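You operate a simulated robot arm through the tools that you are given. There is no shell and no other tool.

The job below is to be done with a simulated robot arm. You get a single attempt, and the scene is never put back.

JOB
Open the vent, set zones two and three by the job 205 card, run the load and open the hatch.
Fine: vent open and zone lamps green at the start; the hatch only after DONE.

Only the result counts: the job must be done as asked and must still hold three seconds after the hand-in. Knocking over, shifting, dropping, spilling or breaking anything else fails it.

ROBOT AND FRAMES
A 6-joint arm with a two-finger gripper, fixed in place. Base frame: the origin is on the floor under the middle of its stand, x ahead of it, y to its left, z up. Readings come in m, rad, newtons and seconds.
It reaches about 1.417 m from its shoulder. Its first joint turns from -2.897 to 2.897 rad. Payload 3.43 kg.
The tool frame sits at the grasp point between the pads (the TCP): z along the fingers, y along the line on which they close. The tips reach 0.02 m beyond it. The gripper opens to 0.19 m; its body begins 0.248 m behind the TCP.
Orientation is told as [roll, pitch, yaw] about the base's x, y, z axes, in that order, counted from this pose: with the fingers straight down and closing along the base's y, the tool's x points along the base's -x, its y along +y and its z along -z.

CONTROLS
- The arm moves only by the tool servo_tool. Its argument "plan" is a list that holds one entry, the list of rows, each a list of 6 numbers: the shift along the tool's x, y, z in m, then the turn, a rotation vector about the tool's x, y, z in rad. In form: [[[x, y, z, wx, wy, wz], ...]]. A call has 1 to 20 rows; each row shifts and turns the commanded pose from where the row before left it, along the tool's axes as they then stand. "claw" is the closure in counts, from 0 (fully open) to 255 (shut), set as the call begins (left out, the last holds). A row lasts 0.2 s, in which the tool goes at most 0.05 m and 0.15 rad; a call with a longer step from one row to the next is refused whole, and so is a gripper value outside its range. Where a pose cannot be reached the arm comes as near as it can. A force on the tool above 60 N (or 10 N above the force at the start of the call, whichever is more), or a blocked arm, ends the call early, and 0.2 s more pass. Each finger travels about 0.153 m/s and halts on what it meets, pressing with about 25 N; the grip force reading is that of the motor and also rises with nothing between the fingers. The clock runs only during rows and for 0.2 s after the last one: add rows that do not move to give the fingers time. It gives the time, the measured TCP pose, the force on the tool (base axes), the opening and the grip force at its end, in the units of the frame above (readings bear some noise), with the torque about the TCP (base axes, N m) and any sound that the robot's microphone picked up, and new pictures: "pictures" is both (left out), scene, wrist or none.
- Cameras (640 x 400 px; columns grow to the right, rows downward): "scene" is fixed at [0.0487, 0.4989, 1.2048]; the picture's right is [-0.74, -0.68, 0.00], its down [-0.04, 0.05, -1.00] and it looks along [0.67, -0.74, -0.07] (base axes); focal length 214 px, centre (320, 200). "wrist" rides on the gripper at [0.07, -0.008, -0.288] in the tool frame; the picture's right is [0.12, 0.99, 0.00], its down [-0.96, 0.12, -0.25] and it looks along [-0.25, 0.03, 0.97] (tool axes); focal length 261 px, centre (320, 200). There is no depth. A picture from a camera that has moved, and an enlarged one, comes with that camera's place and axes in the base frame and with its lens.
- raise_lower(by): moves the trunk up (or, below 0, down) by that many m; the arm rides with it, the base frame stays. It gives what a move gives, with no picture.
- close_up(camera, box): a new picture of the part [left, top, right, bottom] of that camera's present view, enlarged. No time passes.
- hand_in(): hands the job in; it is judged then, once.

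Nothing tells you positions but the pictures and the camera data. Unless the task says otherwise, let go and move clear before handing in.

The tools are called after "Request:" by a JSON object that holds its "name" and its "arguments". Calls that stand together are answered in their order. servo_tool: Moves the arm, as the interface text tells. Its arguments: {"type":"object","properties":{"plan":{"type":"array","items":{"type":"array","items":{"type":"array","items":{"type":"number"}}}},"claw":{"type":"number"},"pictures":{"type":"string","enum":["both","scene","wrist","none"]}},"required":["plan"]} The other tools are called the same way: raise_lower (by) moves the trunk up or down; close_up (camera, box) takes an enlarged picture of a part of a camera's view; hand_in () hands the job in.

At the start:

```text
time: 0.0
eef_pos: [0.494, -0.1279, 1.6674]
ee_rot: [0.001, -0.001, 0.002]
force: [-0.2, 0.3, -0.3]
ft_torque: [-0.01, -0.01, -0.04]
finger_gap: 0.19
finger_force: 0.1
trunk travel left (down, up): [-0.375, 0.065]
```

scene: 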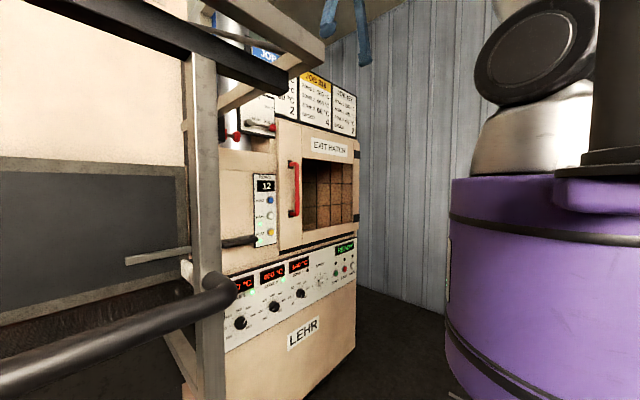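
wrist: 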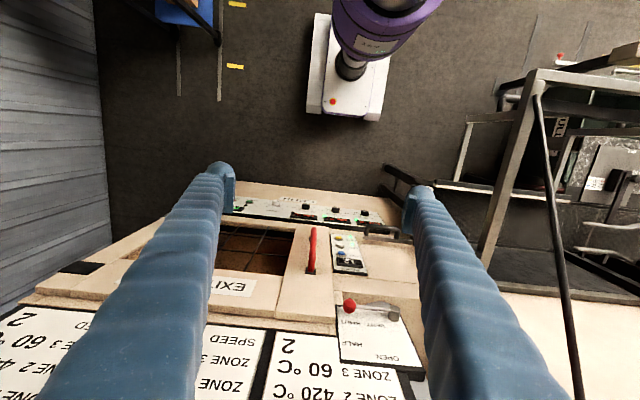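

I see a lehr (oven) ahead with a control panel, an exit hatch with a red handle, a vent lever above and job cards on top. I'll look closer at the details before moving.

Request:
{"name": "close_up", "arguments": {"camera": "scene", "box": [220, 40, 370, 140]}}

Request:
{"name": "close_up", "arguments": {"camera": "scene", "box": [210, 230, 370, 340]}}

Request:
{"name": "close_up", "arguments": {"camera": "scene", "box": [220, 140, 370, 250]}}

Request:
{"name": "close_up", "arguments": {"camera": "wrist", "box": [200, 180, 440, 330]}}

Request:
{"name": "close_up", "arguments": {"camera": "wrist", "box": [0, 260, 440, 400]}}

```text
4.00 times, centred on (295, 90) of scene
camera zoom: at [0.0487, 0.4989, 1.2048], right [-0.74, -0.68, 0.0], down [-0.04, 0.05, -1.0], along [0.67, -0.74, -0.07], focal length 858 px, centre (420, 640)
```

zoom: 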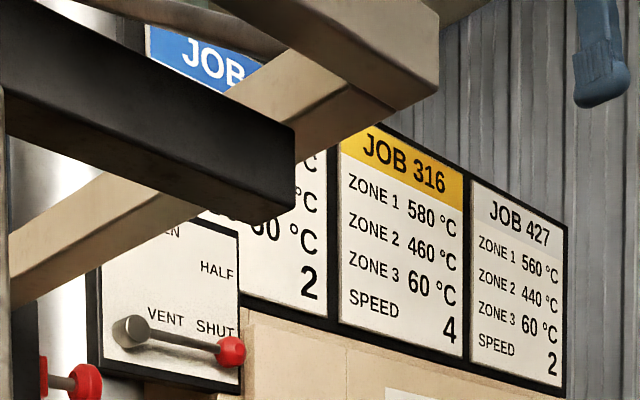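

```text
3.64 times, centred on (290, 285) of scene
camera zoom: at [0.0487, 0.4989, 1.2048], right [-0.74, -0.68, 0.0], down [-0.04, 0.05, -1.0], along [0.67, -0.74, -0.07], focal length 780 px, centre (429, -109)
```

zoom: 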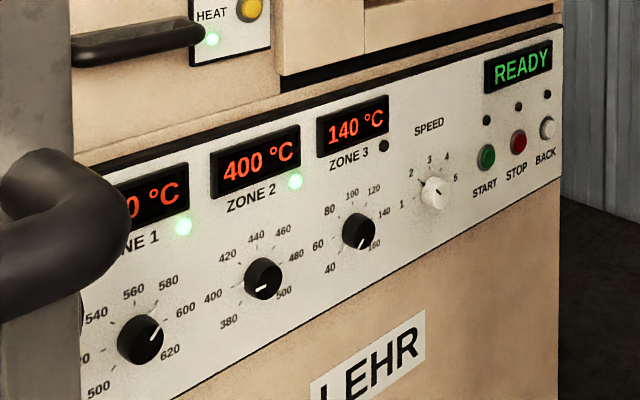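

```text
3.64 times, centred on (295, 195) of scene
camera zoom: at [0.0487, 0.4989, 1.2048], right [-0.74, -0.68, 0.0], down [-0.04, 0.05, -1.0], along [0.67, -0.74, -0.07], focal length 780 px, centre (411, 218)
```

zoom: 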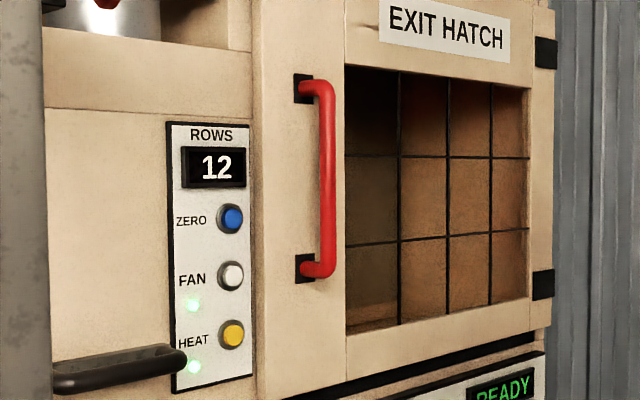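

```text
2.67 times, centred on (320, 255) of wrist
camera zoom: at [0.4234, -0.137, 1.9536], right [-0.12, 0.99, 0.0], down [0.96, 0.12, 0.25], along [0.25, 0.03, -0.97], focal length 695 px, centre (320, 53)
```

zoom: 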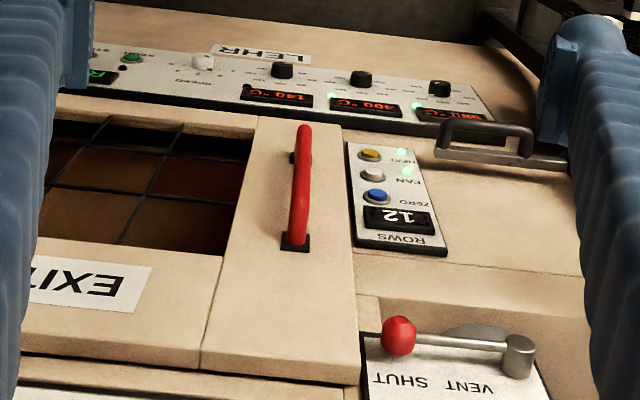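

```text
1.45 times, centred on (220, 330) of wrist
camera zoom: at [0.4234, -0.137, 1.9536], right [-0.12, 0.99, 0.0], down [0.96, 0.12, 0.25], along [0.25, 0.03, -0.97], focal length 379 px, centre (466, 11)
```

zoom: 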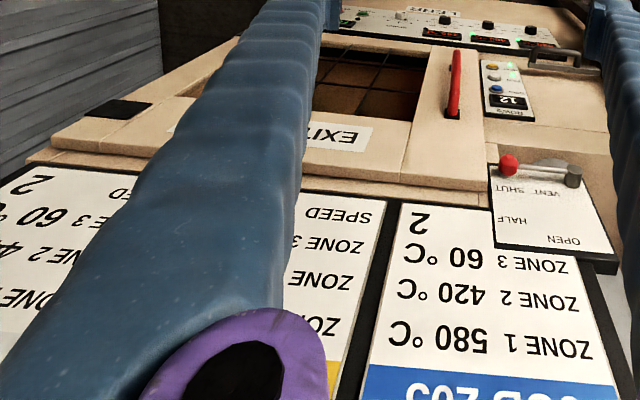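

The job 205 card reads zone 1 580, zone 2 420, zone 3 60, speed 2. The vent lever is at SHUT, with OPEN above its pivot. I'll zoom in more on the knobs and buttons.

Request:
{"name": "close_up", "arguments": {"camera": "scene", "box": [256, 265, 320, 305]}}

Request:
{"name": "close_up", "arguments": {"camera": "scene", "box": [305, 240, 369, 280]}}

Request:
{"name": "close_up", "arguments": {"camera": "scene", "box": [224, 290, 288, 330]}}

Request:
{"name": "close_up", "arguments": {"camera": "wrist", "box": [225, 185, 393, 235]}}

Request:
{"name": "close_up", "arguments": {"camera": "wrist", "box": [380, 0, 640, 160]}}

Request:
{"name": "close_up", "arguments": {"camera": "scene", "box": [120, 0, 320, 160]}}

```text
10.00 times, centred on (288, 285) of scene
camera zoom: at [0.0487, 0.4989, 1.2048], right [-0.74, -0.68, 0.0], down [-0.04, 0.05, -1.0], along [0.67, -0.74, -0.07], focal length 2145 px, centre (640, -650)
```

zoom: 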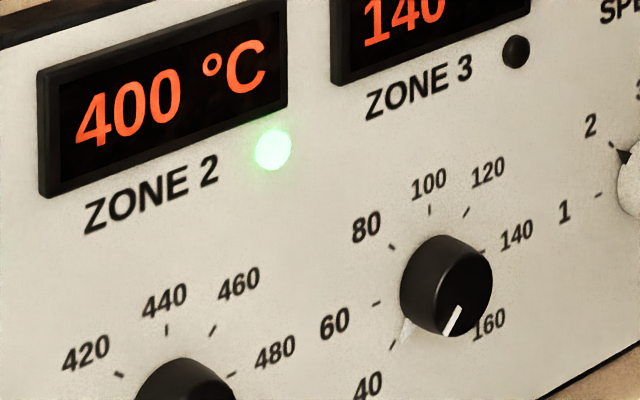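

```text
10.00 times, centred on (337, 260) of scene
camera zoom: at [0.0487, 0.4989, 1.2048], right [-0.74, -0.68, 0.0], down [-0.04, 0.05, -1.0], along [0.67, -0.74, -0.07], focal length 2145 px, centre (150, -400)
```

zoom: 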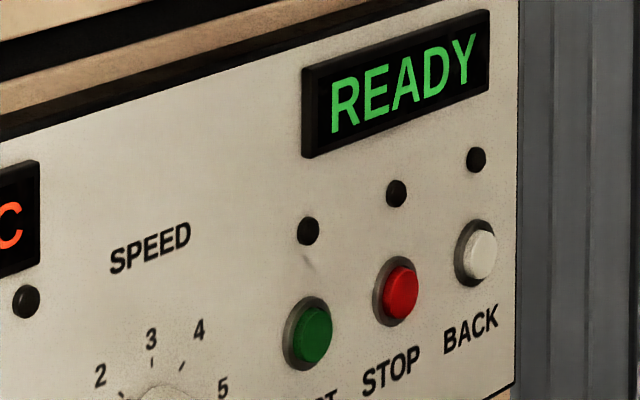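

```text
10.00 times, centred on (256, 310) of scene
camera zoom: at [0.0487, 0.4989, 1.2048], right [-0.74, -0.68, 0.0], down [-0.04, 0.05, -1.0], along [0.67, -0.74, -0.07], focal length 2145 px, centre (960, -900)
```

zoom: 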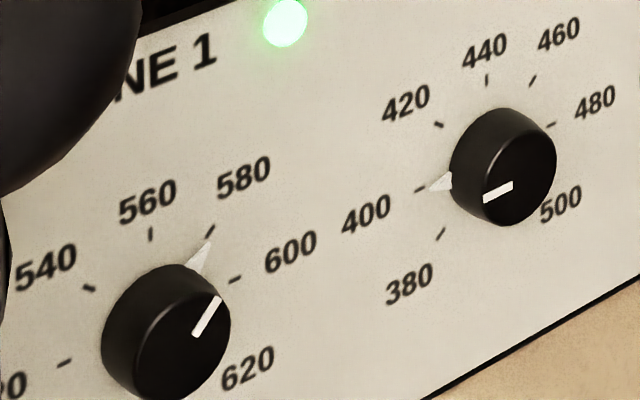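

```text
3.81 times, centred on (309, 210) of wrist
camera zoom: at [0.4234, -0.137, 1.9536], right [-0.12, 0.99, 0.0], down [0.96, 0.12, 0.25], along [0.25, 0.03, -0.97], focal length 993 px, centre (362, 162)
```

zoom: 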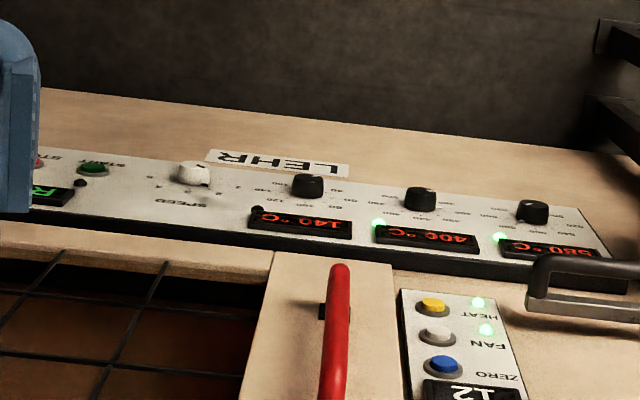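

```text
2.46 times, centred on (510, 80) of wrist
camera zoom: at [0.4234, -0.137, 1.9536], right [-0.12, 0.99, 0.0], down [0.96, 0.12, 0.25], along [0.25, 0.03, -0.97], focal length 642 px, centre (-148, 495)
```

zoom: 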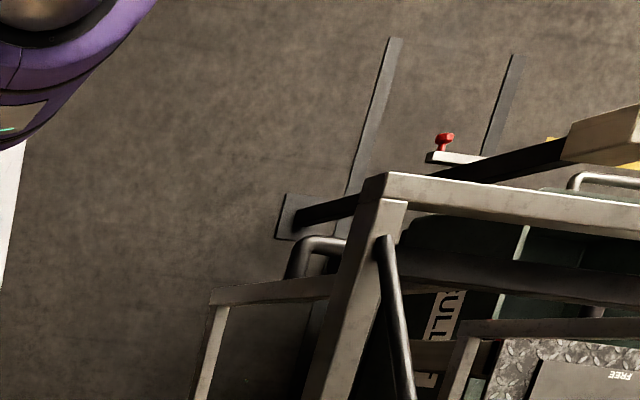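

```text
2.50 times, centred on (220, 80) of scene
camera zoom: at [0.0487, 0.4989, 1.2048], right [-0.74, -0.68, 0.0], down [-0.04, 0.05, -1.0], along [0.67, -0.74, -0.07], focal length 536 px, centre (570, 500)
```

zoom: 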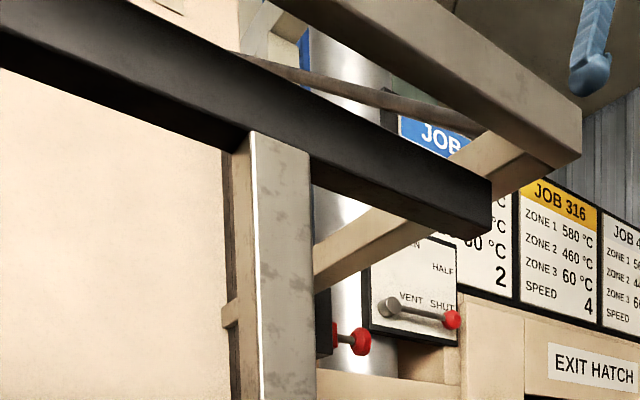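

The vent lever pivots at about (0.80, 0.08, 1.44) with its ball at about (0.79, -0.03, 1.44). The zone knobs sit near z 0.69 and the hatch handle is near y -0.115. Next I turn the tool so the fingers point at the lehr, starting with half the turn as a check.

Request:
{"name": "servo_tool", "arguments": {"plan": [[[0, 0, 0, 0, -0.15, 0], [0, 0, 0, 0, -0.15, 0], [0, 0, 0, 0, -0.15, 0], [0, 0, 0, 0, -0.15, 0], [0, 0, 0, 0, -0.15, 0]]], "pictures": "both"}}

```text
time: 1.0
eef_pos: [0.5345, -0.1493, 1.5675]
ee_rot: [0.102, -0.382, -0.046]
force: [-0.7, -1.1, 0.6]
ft_torque: [0.01, 0.01, 0.01]
finger_gap: 0.1901
finger_force: 0.2
trunk travel left (down, up): [-0.375, 0.065]
stopped in row 4: the arm was blocked; the commanded pose is now the measured one
camera wrist: at [0.3606, -0.1798, 1.8052], right [-0.1, 0.99, 0.05], down [0.8, 0.05, 0.6], along [0.59, 0.1, -0.8], focal length 261 px, centre (320, 200)
```

scene: 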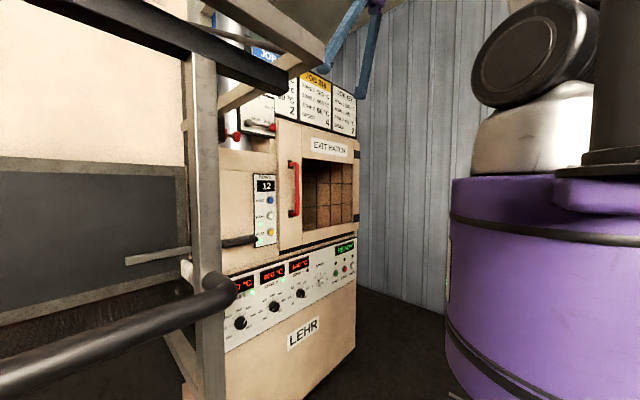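
wrist: 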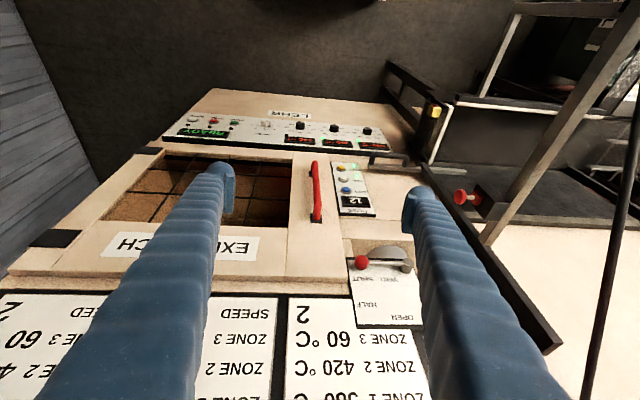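

The arm was blocked partway through the turn, probably because it is folded too tightly this high and close. I'll examine the left-side structure before choosing another posture.

Request:
{"name": "close_up", "arguments": {"camera": "wrist", "box": [340, 0, 640, 188]}}

Request:
{"name": "close_up", "arguments": {"camera": "wrist", "box": [340, 180, 640, 368]}}

Request:
{"name": "close_up", "arguments": {"camera": "scene", "box": [0, 100, 320, 300]}}

Request:
{"name": "close_up", "arguments": {"camera": "scene", "box": [320, 0, 640, 200]}}

```text
2.13 times, centred on (490, 94) of wrist
camera zoom: at [0.3606, -0.1798, 1.8052], right [-0.1, 0.99, 0.05], down [0.8, 0.05, 0.6], along [0.59, 0.1, -0.8], focal length 555 px, centre (-42, 426)
```

zoom: 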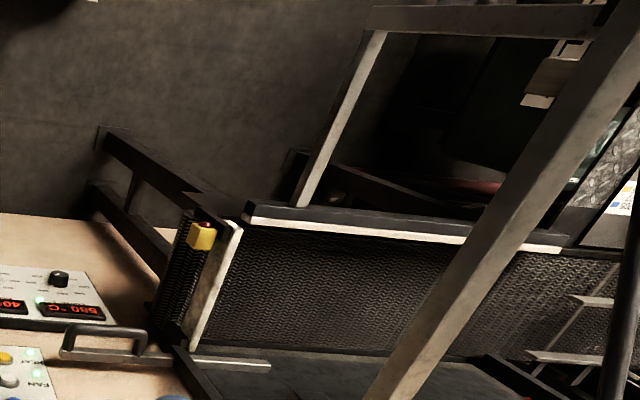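

```text
2.13 times, centred on (490, 274) of wrist
camera zoom: at [0.3606, -0.1798, 1.8052], right [-0.1, 0.99, 0.05], down [0.8, 0.05, 0.6], along [0.59, 0.1, -0.8], focal length 555 px, centre (-42, 43)
```

zoom: 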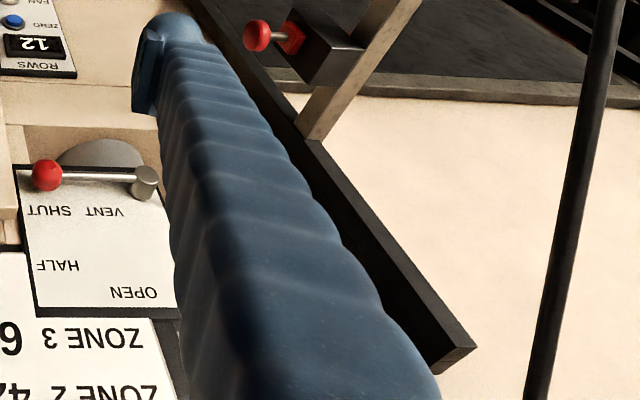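

```text
2.00 times, centred on (160, 200) of scene
camera zoom: at [0.0487, 0.4989, 1.2048], right [-0.74, -0.68, 0.0], down [-0.04, 0.05, -1.0], along [0.67, -0.74, -0.07], focal length 429 px, centre (640, 200)
```

zoom: 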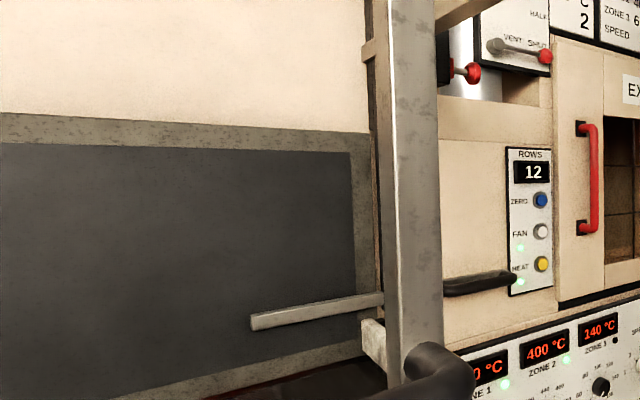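

```text
2.00 times, centred on (480, 100) of scene
camera zoom: at [0.0487, 0.4989, 1.2048], right [-0.74, -0.68, 0.0], down [-0.04, 0.05, -1.0], along [0.67, -0.74, -0.07], focal length 429 px, centre (0, 400)
```

zoom: 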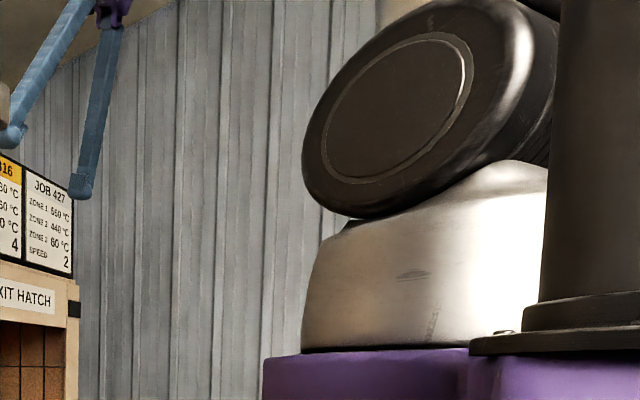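

The shoulder sits at about z 1.4, so lowering the trunk gives the wrist room to point forward at the vent. The tool is still about 0.2 m clear of the lehr face, so I'll lower the trunk now.

Request:
{"name": "raise_lower", "arguments": {"by": -0.3}}

```text
time: 4.0
eef_pos: [0.5335, -0.1482, 1.2674]
ee_rot: [0.103, -0.382, -0.044]
force: [-0.8, 0.2, -0.3]
ft_torque: [0.02, 0.05, -0.01]
finger_gap: 0.19
finger_force: 0.1
trunk travel left (down, up): [-0.075, 0.365]
```

The trunk is down and the tool is at (0.53, -0.15, 1.27). I'll move the tool up and forward, then continue turning the fingers toward the lehr.

Request:
{"name": "servo_tool", "arguments": {"plan": [[[-0.03, 0, -0.028, 0.103, 0, 0], [-0.03, 0, -0.028, 0, 0, 0], [-0.03, 0, -0.028, 0, 0, 0], [-0.03, 0, -0.028, 0, 0, 0], [0, 0, 0, 0, -0.12, 0], [0, 0, 0, 0, -0.12, 0], [0, 0, 0, 0, -0.12, 0], [0, 0, 0, 0, -0.12, 0]]], "pictures": "both"}}

```text
time: 5.9
eef_pos: [0.6418, -0.1769, 1.3174]
ee_rot: [0.094, -0.709, -0.113]
force: [0.1, 0.5, 0.6]
ft_torque: [0.02, 0.0, 0.0]
finger_gap: 0.1899
finger_force: 0.0
trunk travel left (down, up): [-0.075, 0.365]
stopped in row 8: the arm was blocked; the commanded pose is now the measured one
camera wrist: at [0.4002, -0.1855, 1.488], right [-0.04, 1.0, -0.01], down [0.57, 0.03, 0.82], along [0.82, 0.03, -0.57], focal length 261 px, centre (320, 200)
```

scene: 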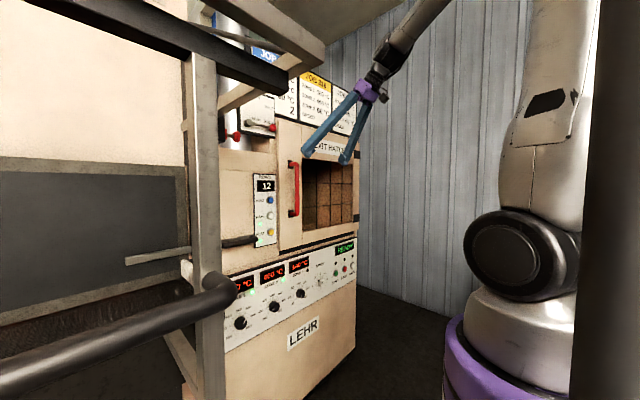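
wrist: 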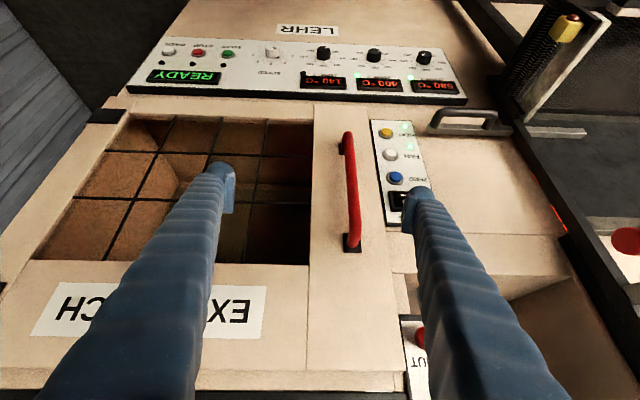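

The arm stopped again with the fingers nearly in line with the forearm. I'll look at the wrist's build to understand the limit.

Request:
{"name": "close_up", "arguments": {"camera": "scene", "box": [280, 0, 480, 170]}}

Request:
{"name": "close_up", "arguments": {"camera": "scene", "box": [440, 0, 640, 300]}}

```text
2.35 times, centred on (380, 85) of scene
camera zoom: at [0.0487, 0.4989, 1.2048], right [-0.74, -0.68, 0.0], down [-0.04, 0.05, -1.0], along [0.67, -0.74, -0.07], focal length 505 px, centre (179, 471)
```

zoom: 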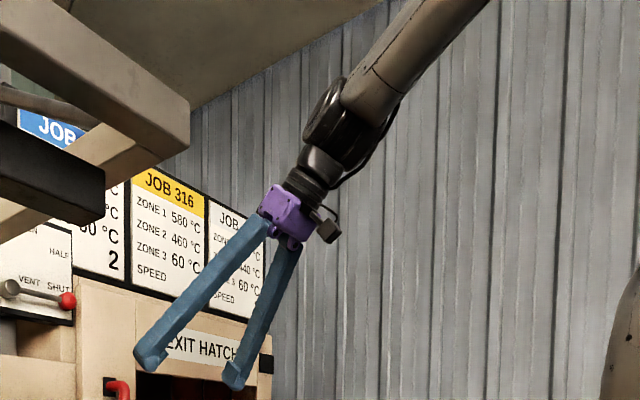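

```text
1.33 times, centred on (540, 150) of scene
camera zoom: at [0.0487, 0.4989, 1.2048], right [-0.74, -0.68, 0.0], down [-0.04, 0.05, -1.0], along [0.67, -0.74, -0.07], focal length 286 px, centre (27, 267)
```

zoom: 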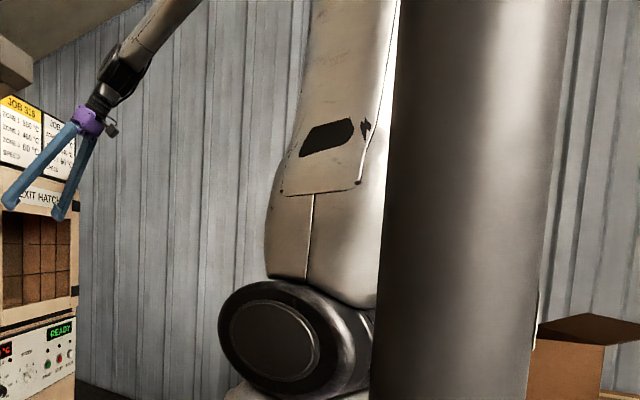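

The stop fits an elbow fold limit: the wrist cannot come closer than about 0.67 m to the shoulder. So the vent needs the trunk fully down and the fingers pitched slightly downward. First I'll map the left-side obstacles.

Request:
{"name": "close_up", "arguments": {"camera": "wrist", "box": [380, 200, 640, 400]}}

Request:
{"name": "close_up", "arguments": {"camera": "wrist", "box": [400, 0, 640, 180]}}

```text
2.00 times, centred on (510, 300) of wrist
camera zoom: at [0.4002, -0.1855, 1.488], right [-0.04, 1.0, -0.01], down [0.57, 0.03, 0.82], along [0.82, 0.03, -0.57], focal length 521 px, centre (-60, 0)
```

zoom: 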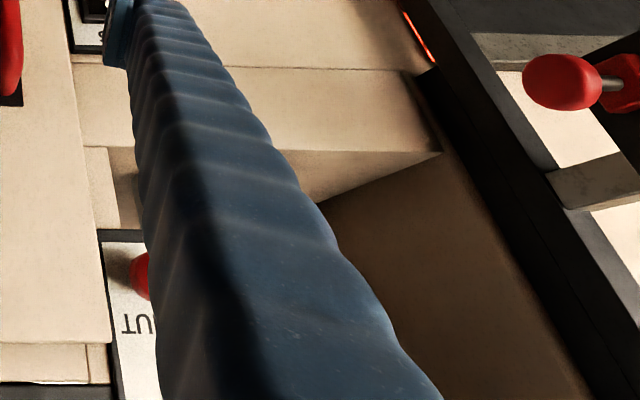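

```text
2.22 times, centred on (520, 90) of wrist
camera zoom: at [0.4002, -0.1855, 1.488], right [-0.04, 1.0, -0.01], down [0.57, 0.03, 0.82], along [0.82, 0.03, -0.57], focal length 579 px, centre (-124, 444)
```

zoom: 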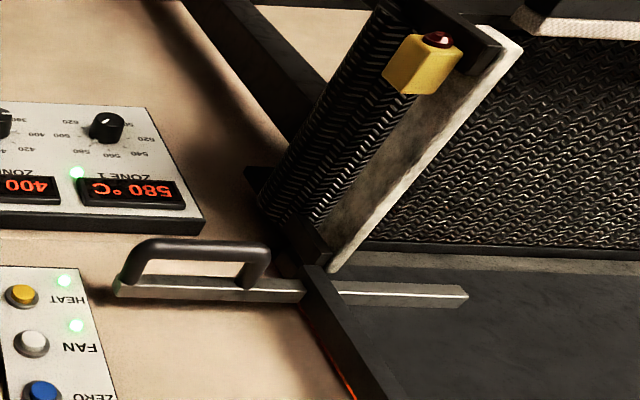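

The elbow limit suits a tool pitch about 35° below horizontal for the vent. I'll rise and shift left first, then lower the trunk the rest of the way and straighten the tool.

Request:
{"name": "servo_tool", "arguments": {"plan": [[[-0.0174, 0.025, -0.0246, 0.047, 0, 0], [-0.0174, 0.025, -0.0246, 0.047, 0, 0], [-0.0174, 0.025, -0.0246, -0.053, 0, -0.02], [-0.0174, 0.025, -0.0246, -0.053, 0, -0.02]]], "pictures": "none"}}

Request:
{"name": "raise_lower", "arguments": {"by": -0.075}}

```text
time: 6.9
eef_pos: [0.6366, -0.0796, 1.4461]
ee_rot: [0.069, -0.712, -0.058]
force: [0.1, -0.7, -0.7]
ft_torque: [0.04, 0.0, 0.02]
finger_gap: 0.1899
finger_force: 0.1
trunk travel left (down, up): [-0.075, 0.365]
```

```text
time: 8.0
eef_pos: [0.6361, -0.08, 1.3703]
ee_rot: [0.068, -0.713, -0.06]
force: [-0.1, -0.8, 0.8]
ft_torque: [0.01, 0.03, 0.02]
finger_gap: 0.1899
finger_force: 0.1
trunk travel left (down, up): [0.0, 0.44]
```

I'll level out the small roll and yaw errors, pitch to about 35° below horizontal, and close the fingers for pushing.

Request:
{"name": "servo_tool", "arguments": {"plan": [[[-0.042, 0, -0.003, 0.068, 0, 0], [0, 0, 0, 0, -0.124, 0], [0, 0, 0, 0, -0.123, 0], [0, 0, 0, -0.049, 0, -0.034]]], "pictures": "both", "claw": 255}}

```text
time: 9.0
eef_pos: [0.6656, -0.0586, 1.4025]
ee_rot: [0.0, -0.966, 0.04]
force: [0.6, -0.1, -0.2]
ft_torque: [-0.02, -0.01, -0.01]
finger_gap: 0.0
finger_force: 25.3
trunk travel left (down, up): [0.0, 0.44]
camera wrist: at [0.389, -0.0772, 1.5071], right [-0.11, 0.99, -0.1], down [0.34, 0.13, 0.93], along [0.94, 0.07, -0.35], focal length 261 px, centre (320, 200)
```

scene: 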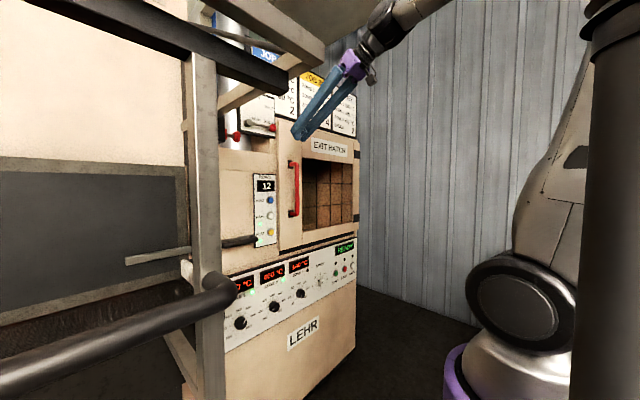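
wrist: 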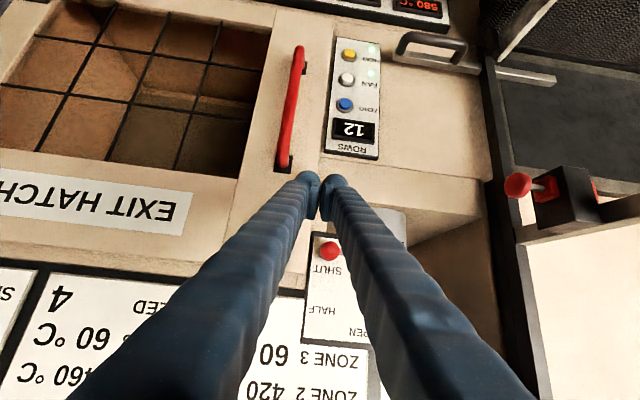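

The ball is at about (0.786, -0.025, 1.438), the plate is about 0.03 m behind it, and the tool is in the right attitude. I'll zoom in to judge the finger thickness and lever clearance before pushing.

Request:
{"name": "close_up", "arguments": {"camera": "scene", "box": [220, 40, 380, 140]}}

Request:
{"name": "close_up", "arguments": {"camera": "wrist", "box": [240, 150, 440, 275]}}

```text
4.00 times, centred on (300, 90) of scene
camera zoom: at [0.0487, 0.4989, 1.2048], right [-0.74, -0.68, 0.0], down [-0.04, 0.05, -1.0], along [0.67, -0.74, -0.07], focal length 858 px, centre (400, 640)
```

zoom: 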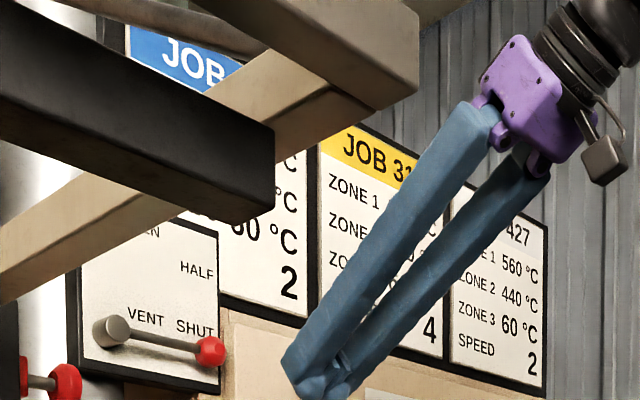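

```text
3.20 times, centred on (340, 212) of wrist
camera zoom: at [0.389, -0.0772, 1.5071], right [-0.11, 0.99, -0.1], down [0.34, 0.13, 0.93], along [0.94, 0.07, -0.35], focal length 834 px, centre (256, 160)
```

zoom: 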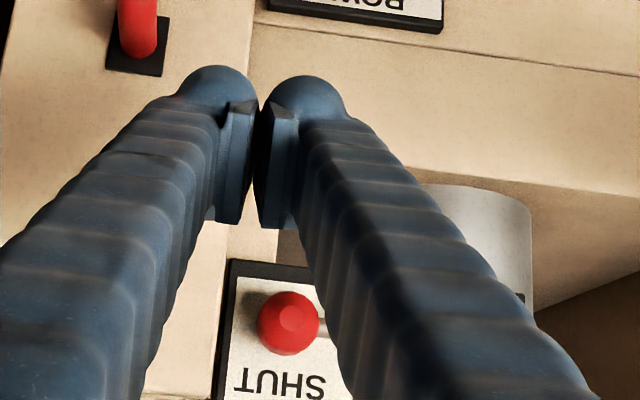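

The closed fingertips are about 0.065 m wide. My plan is to slide them under the lever at z about 1.388, push up, then push left to swing the lever to OPEN. I'll approach to just short of it first.

Request:
{"name": "servo_tool", "arguments": {"plan": [[[0.0052, 0.0318, 0.0052, 0, 0, 0], [0.0052, 0.0318, 0.0052, 0, 0, 0], [-0.0162, -0.0011, 0.0234, 0, 0, 0], [-0.0162, -0.0011, 0.0234, 0, 0, 0], [-0.0162, -0.0011, 0.0234, 0, 0, 0]]], "pictures": "both"}}

Request:
{"name": "close_up", "arguments": {"camera": "scene", "box": [220, 70, 348, 150]}}

Request:
{"name": "close_up", "arguments": {"camera": "wrist", "box": [240, 150, 440, 275]}}

```text
time: 10.2
eef_pos: [0.7583, -0.0246, 1.3803]
ee_rot: [0.002, -0.955, -0.004]
force: [1.0, -0.8, -0.8]
ft_torque: [0.09, 0.06, 0.1]
finger_gap: 0.0
finger_force: 25.0
trunk travel left (down, up): [0.0, 0.44]
camera wrist: at [0.4821, -0.0325, 1.4883], right [-0.07, 0.99, -0.1], down [0.35, 0.11, 0.93], along [0.93, 0.03, -0.36], focal length 261 px, centre (320, 200)
```

scene: 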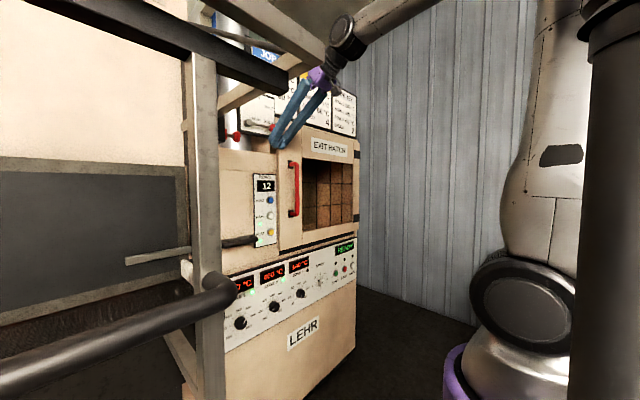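
wrist: 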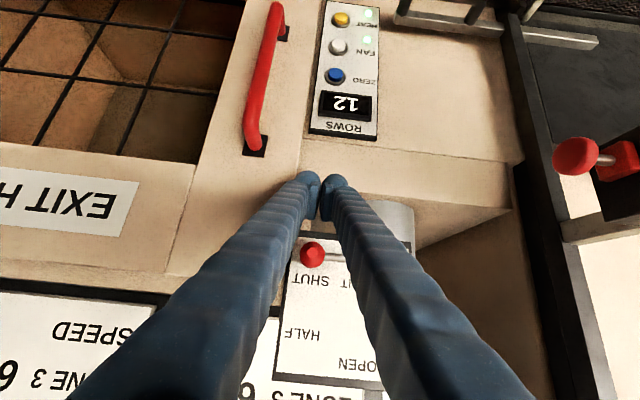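

```text
5.00 times, centred on (284, 110) of scene
camera zoom: at [0.0487, 0.4989, 1.2048], right [-0.74, -0.68, 0.0], down [-0.04, 0.05, -1.0], along [0.67, -0.74, -0.07], focal length 1072 px, centre (500, 650)
```

zoom: 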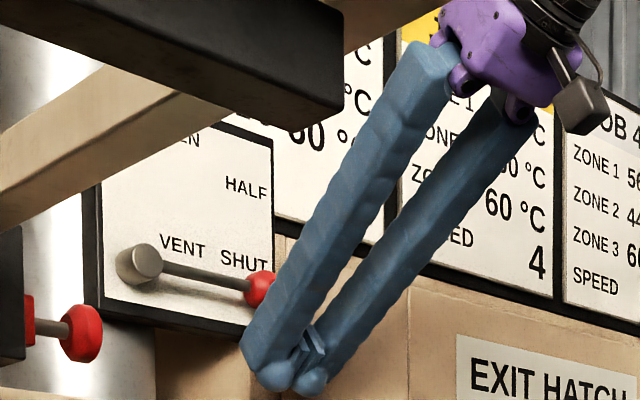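

```text
3.20 times, centred on (340, 212) of wrist
camera zoom: at [0.4821, -0.0325, 1.4883], right [-0.07, 0.99, -0.1], down [0.35, 0.11, 0.93], along [0.93, 0.03, -0.36], focal length 834 px, centre (256, 160)
```

zoom: 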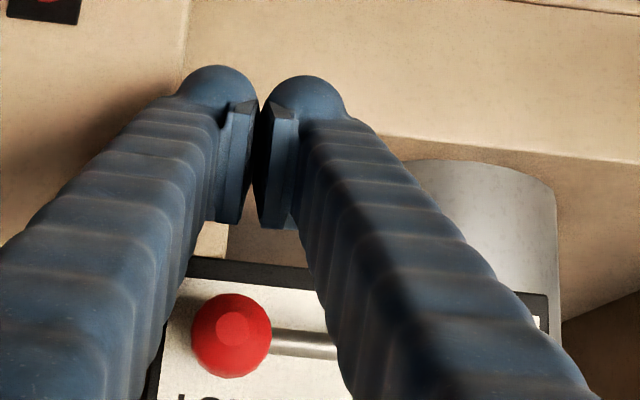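

The tool is at (0.758, -0.025, 1.380), just below and right of the lever. I'll shift left under the rod, go in a little, and start lifting.

Request:
{"name": "servo_tool", "arguments": {"plan": [[[0, 0.03, 0, 0, 0, 0], [-0.0176, 0, 0.0145, 0, 0, 0], [-0.0122, 0, -0.0087, 0, 0, 0], [-0.0122, 0, -0.0087, 0, 0, 0], [-0.0122, 0, -0.0087, 0, 0, 0]]], "pictures": "both"}}

Request:
{"name": "close_up", "arguments": {"camera": "scene", "box": [220, 70, 348, 150]}}

Request:
{"name": "close_up", "arguments": {"camera": "wrist", "box": [240, 150, 440, 275]}}

```text
time: 11.4
eef_pos: [0.7761, 0.0079, 1.4364]
ee_rot: [0.001, -0.96, 0.0]
force: [-0.1, -0.8, -2.8]
ft_torque: [-0.01, 0.05, 0.02]
finger_gap: 0.0003
finger_force: 25.1
trunk travel left (down, up): [0.0, 0.44]
camera wrist: at [0.4993, -0.0009, 1.5426], right [-0.07, 0.99, -0.1], down [0.35, 0.12, 0.93], along [0.94, 0.03, -0.35], focal length 261 px, centre (320, 200)
```

scene: 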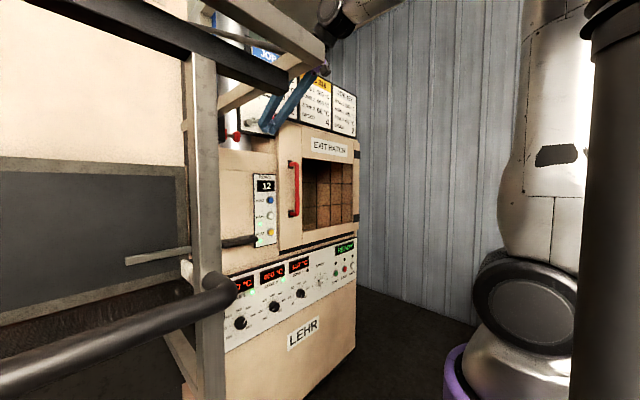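
wrist: 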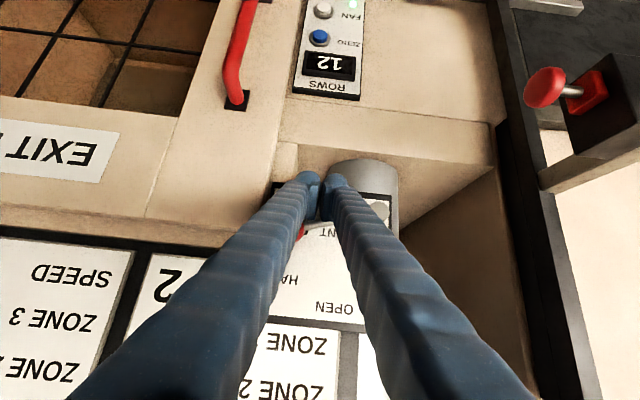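

```text
5.00 times, centred on (284, 110) of scene
camera zoom: at [0.0487, 0.4989, 1.2048], right [-0.74, -0.68, 0.0], down [-0.04, 0.05, -1.0], along [0.67, -0.74, -0.07], focal length 1072 px, centre (500, 650)
```

zoom: 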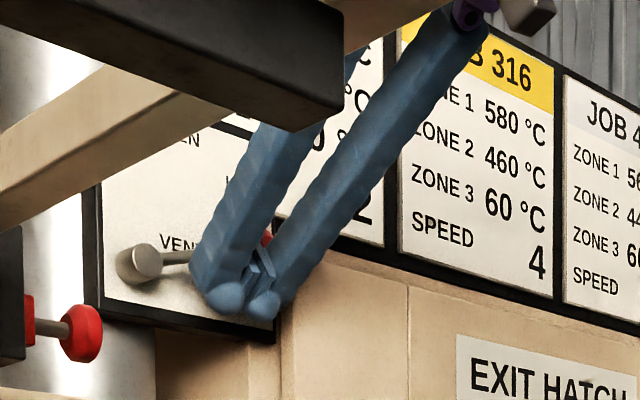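

```text
3.20 times, centred on (340, 212) of wrist
camera zoom: at [0.4993, -0.0009, 1.5426], right [-0.07, 0.99, -0.1], down [0.35, 0.12, 0.93], along [0.94, 0.03, -0.35], focal length 834 px, centre (256, 160)
```

zoom: 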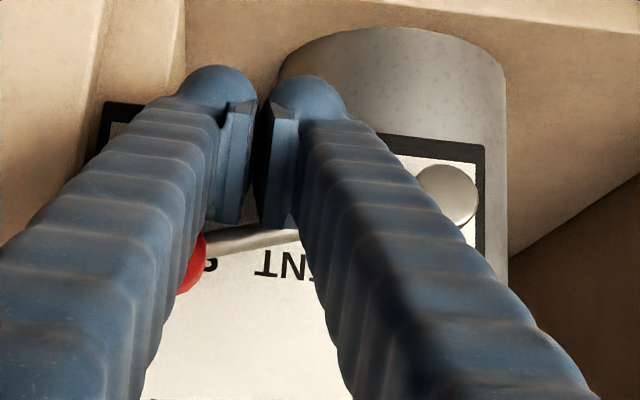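

The lever is lifting with little resistance. I'll keep lifting, then push left toward OPEN.

Request:
{"name": "servo_tool", "arguments": {"plan": [[[-0.0122, 0, -0.0087, 0, 0, 0], [-0.0122, 0, -0.0087, 0, 0, 0], [-0.0122, 0, -0.0087, 0, 0, 0], [-0.004, 0.01, -0.003, 0, 0, 0], [-0.004, 0.01, -0.003, 0, 0, 0]]], "pictures": "both"}}

Request:
{"name": "close_up", "arguments": {"camera": "scene", "box": [220, 70, 348, 150]}}

Request:
{"name": "close_up", "arguments": {"camera": "wrist", "box": [240, 150, 440, 275]}}

```text
time: 12.6
eef_pos: [0.7749, 0.0273, 1.4925]
ee_rot: [0.001, -0.96, 0.0]
force: [-1.5, -2.3, 0.5]
ft_torque: [0.06, -0.04, -0.02]
finger_gap: 0.0002
finger_force: 25.5
trunk travel left (down, up): [0.0, 0.44]
camera wrist: at [0.4984, 0.0193, 1.5976], right [-0.07, 0.99, -0.1], down [0.35, 0.11, 0.93], along [0.94, 0.03, -0.35], focal length 261 px, centre (320, 200)
```

scene: 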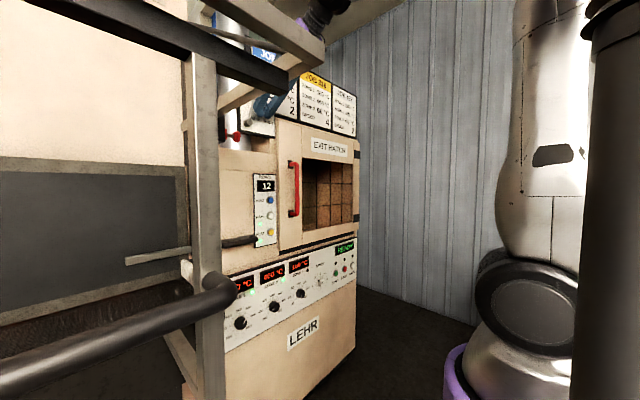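
wrist: 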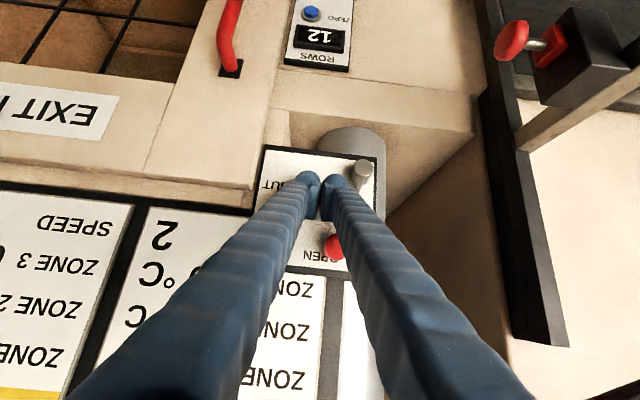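

```text
5.00 times, centred on (284, 110) of scene
camera zoom: at [0.0487, 0.4989, 1.2048], right [-0.74, -0.68, 0.0], down [-0.04, 0.05, -1.0], along [0.67, -0.74, -0.07], focal length 1072 px, centre (500, 650)
```

zoom: 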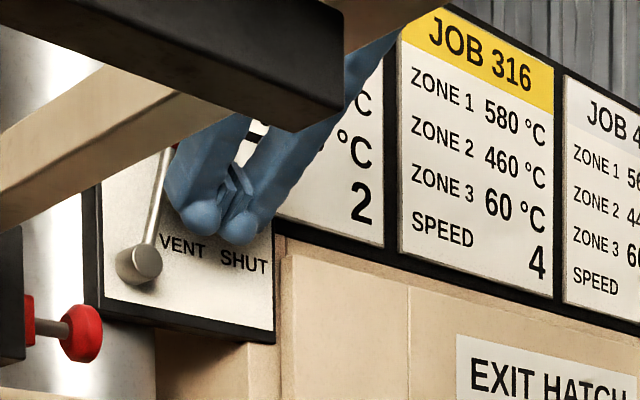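

```text
3.20 times, centred on (340, 212) of wrist
camera zoom: at [0.4984, 0.0193, 1.5976], right [-0.07, 0.99, -0.1], down [0.35, 0.11, 0.93], along [0.94, 0.03, -0.35], focal length 834 px, centre (256, 160)
```

zoom: 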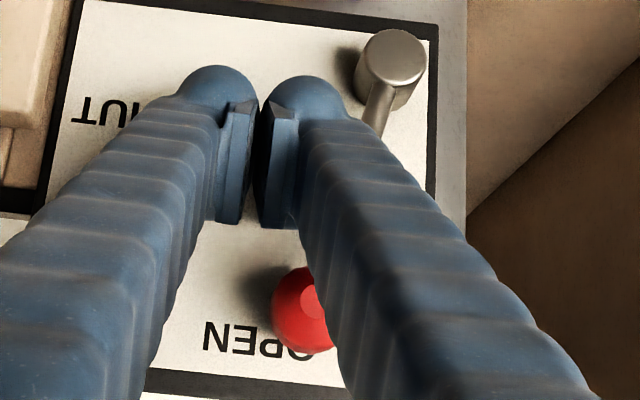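

The lever is at roughly 75°, with the ball beside the OPEN label. I'll push gently left in small steps until it reaches vertical or a stop.

Request:
{"name": "servo_tool", "arguments": {"plan": [[[0, 0.005, 0, 0, 0, 0], [0, 0.005, 0, 0, 0, 0], [0, 0.005, 0, 0, 0, 0]]], "pictures": "both"}}

Request:
{"name": "close_up", "arguments": {"camera": "scene", "box": [220, 70, 348, 150]}}

Request:
{"name": "close_up", "arguments": {"camera": "wrist", "box": [240, 150, 440, 275]}}

```text
time: 13.4
eef_pos: [0.7759, 0.0434, 1.491]
ee_rot: [0.001, -0.963, 0.001]
force: [0.8, -0.2, -1.0]
ft_torque: [0.01, 0.02, -0.03]
finger_gap: 0.0
finger_force: 24.5
trunk travel left (down, up): [0.0, 0.44]
camera wrist: at [0.4991, 0.0341, 1.597], right [-0.07, 0.99, -0.1], down [0.35, 0.12, 0.93], along [0.93, 0.03, -0.35], focal length 261 px, centre (320, 200)
```

scene: 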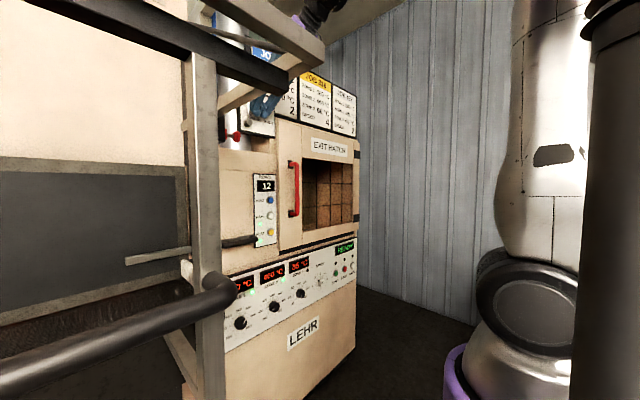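
wrist: 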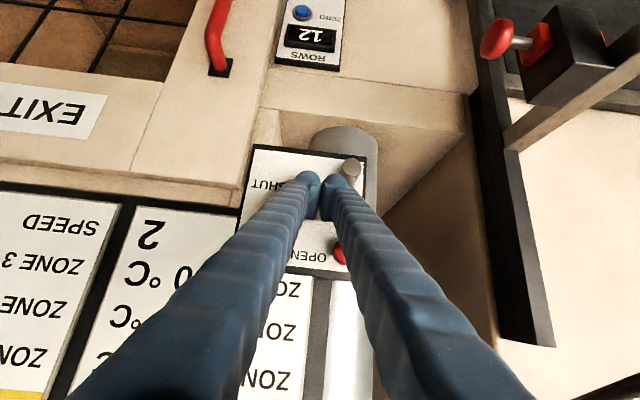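

```text
5.00 times, centred on (284, 110) of scene
camera zoom: at [0.0487, 0.4989, 1.2048], right [-0.74, -0.68, 0.0], down [-0.04, 0.05, -1.0], along [0.67, -0.74, -0.07], focal length 1072 px, centre (500, 650)
```

zoom: 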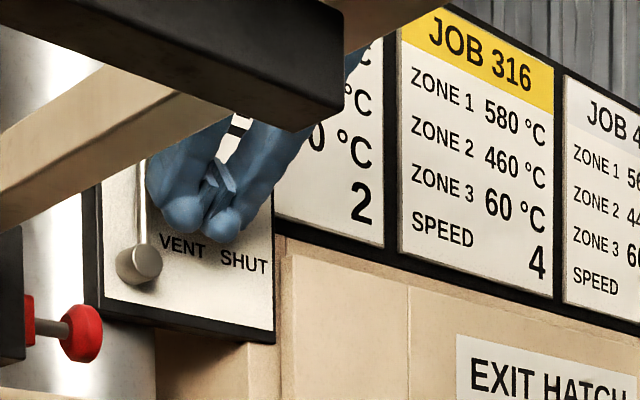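

```text
3.20 times, centred on (340, 212) of wrist
camera zoom: at [0.4991, 0.0341, 1.597], right [-0.07, 0.99, -0.1], down [0.35, 0.12, 0.93], along [0.93, 0.03, -0.35], focal length 834 px, centre (256, 160)
```

zoom: 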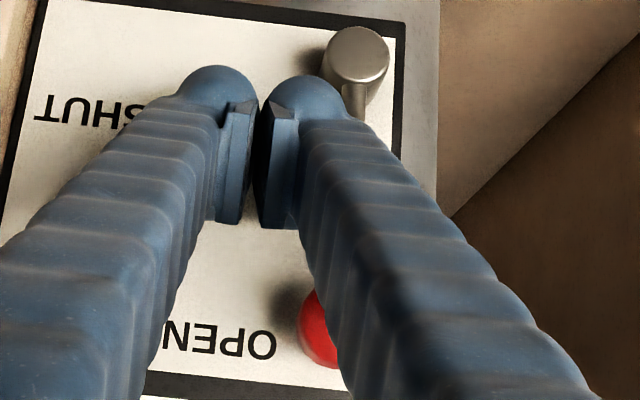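

The lever now stands vertical beside OPEN, with almost no force on the tool. I'll check the displays to see what the open vent is doing.

Request:
{"name": "close_up", "arguments": {"camera": "scene", "box": [224, 235, 368, 325]}}

Request:
{"name": "servo_tool", "arguments": {"plan": [[[0, -0.02, 0, 0, 0, 0], [0, -0.02, 0, 0, 0, 0], [0, 0, -0.03, 0, 0, 0], [0, 0, -0.03, 0, 0, 0], [0, 0, -0.03, 0, 0, 0]]], "pictures": "both"}}

Request:
{"name": "close_up", "arguments": {"camera": "scene", "box": [220, 70, 348, 150]}}

Request:
{"name": "close_up", "arguments": {"camera": "scene", "box": [224, 235, 368, 325]}}

```text
4.44 times, centred on (296, 280) of scene
camera zoom: at [0.0487, 0.4989, 1.2048], right [-0.74, -0.68, 0.0], down [-0.04, 0.05, -1.0], along [0.67, -0.74, -0.07], focal length 953 px, centre (427, -156)
```

zoom: 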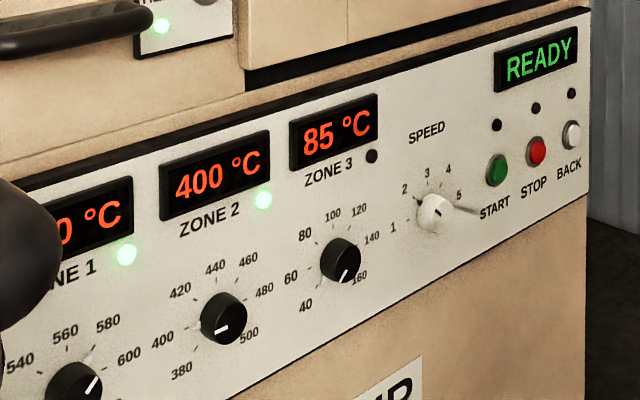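

```text
time: 14.6
eef_pos: [0.7017, 0.0037, 1.5419]
ee_rot: [0.002, -0.96, 0.0]
force: [0.4, 0.0, 0.3]
ft_torque: [0.0, -0.03, 0.01]
finger_gap: 0.0
finger_force: 24.8
trunk travel left (down, up): [0.0, 0.44]
camera wrist: at [0.4249, -0.0053, 1.648], right [-0.07, 0.99, -0.1], down [0.35, 0.12, 0.93], along [0.94, 0.03, -0.35], focal length 261 px, centre (320, 200)
```

scene: 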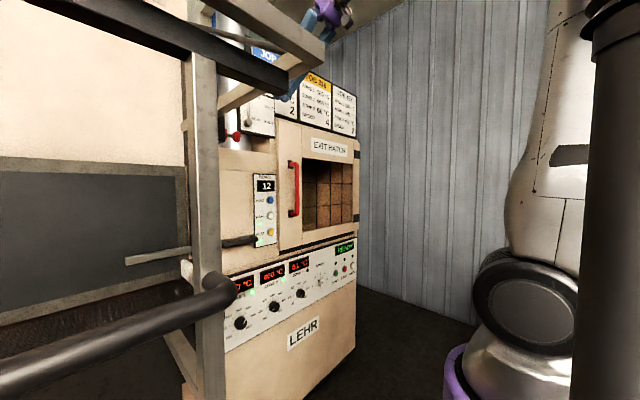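
wrist: 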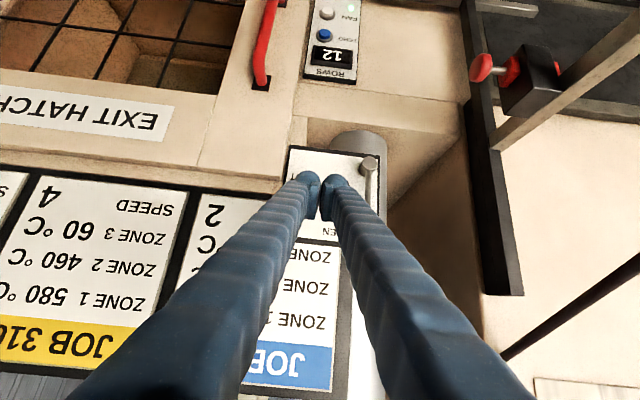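

```text
5.00 times, centred on (284, 110) of scene
camera zoom: at [0.0487, 0.4989, 1.2048], right [-0.74, -0.68, 0.0], down [-0.04, 0.05, -1.0], along [0.67, -0.74, -0.07], focal length 1072 px, centre (500, 650)
```

zoom: 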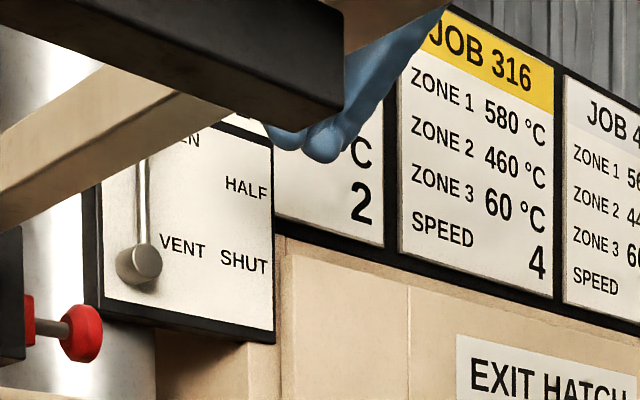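

```text
4.44 times, centred on (296, 280) of scene
camera zoom: at [0.0487, 0.4989, 1.2048], right [-0.74, -0.68, 0.0], down [-0.04, 0.05, -1.0], along [0.67, -0.74, -0.07], focal length 953 px, centre (427, -156)
```

zoom: 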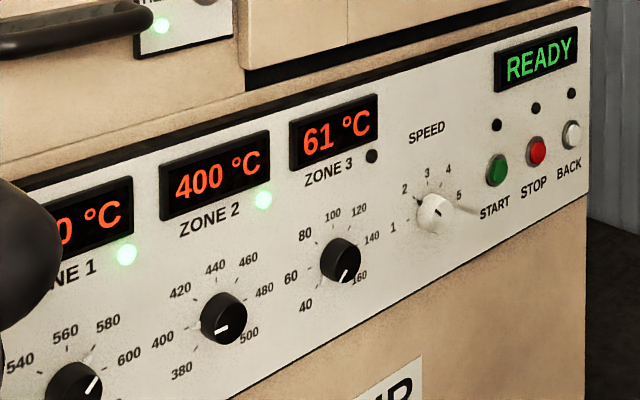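

The vent is open and stays open, and zone 3 is cooling. The knobs are at z 0.69, so I must back off, swing the fingers down, raise the trunk, and bring the wrist around below shoulder height. First comes the retreat.

Request:
{"name": "servo_tool", "arguments": {"plan": [[[0.0172, -0.025, -0.0246, 0, 0, 0], [0.0172, -0.025, -0.0246, 0, 0, 0], [0.0172, -0.025, -0.0246, 0, 0, 0], [0.0172, -0.025, -0.0246, 0, 0, 0], [0, 0, 0, 0, 0.15, 0], [0, 0, 0, 0, 0.15, 0], [0, 0, 0, 0, 0.15, 0], [0, 0, 0, 0, 0.15, 0], [0.0132, -0.025, 0.0351, 0, 0, 0], [0.0132, -0.025, 0.0351, 0, 0, 0], [0.0132, -0.025, 0.0351, 0, 0, 0], [0.0132, -0.025, 0.0351, 0, 0, 0]]], "pictures": "scene"}}

```text
time: 15.6
eef_pos: [0.5817, 0.0231, 1.5526]
ee_rot: [-0.012, -0.97, 0.216]
force: [0.6, -0.1, -0.6]
ft_torque: [0.07, 0.05, 0.07]
finger_gap: 0.0002
finger_force: 25.0
trunk travel left (down, up): [0.0, 0.44]
stopped in row 5: the arm was blocked; the commanded pose is now the measured one
```

scene: 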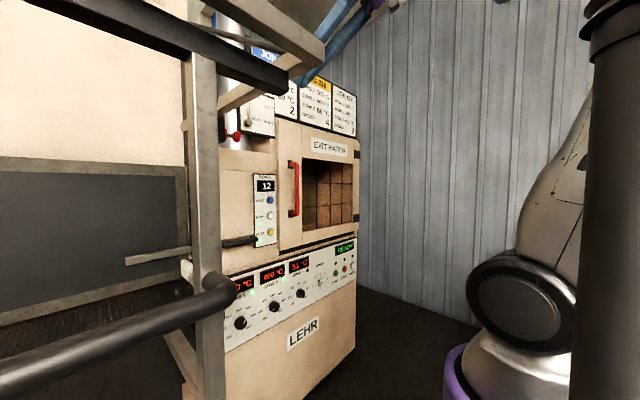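

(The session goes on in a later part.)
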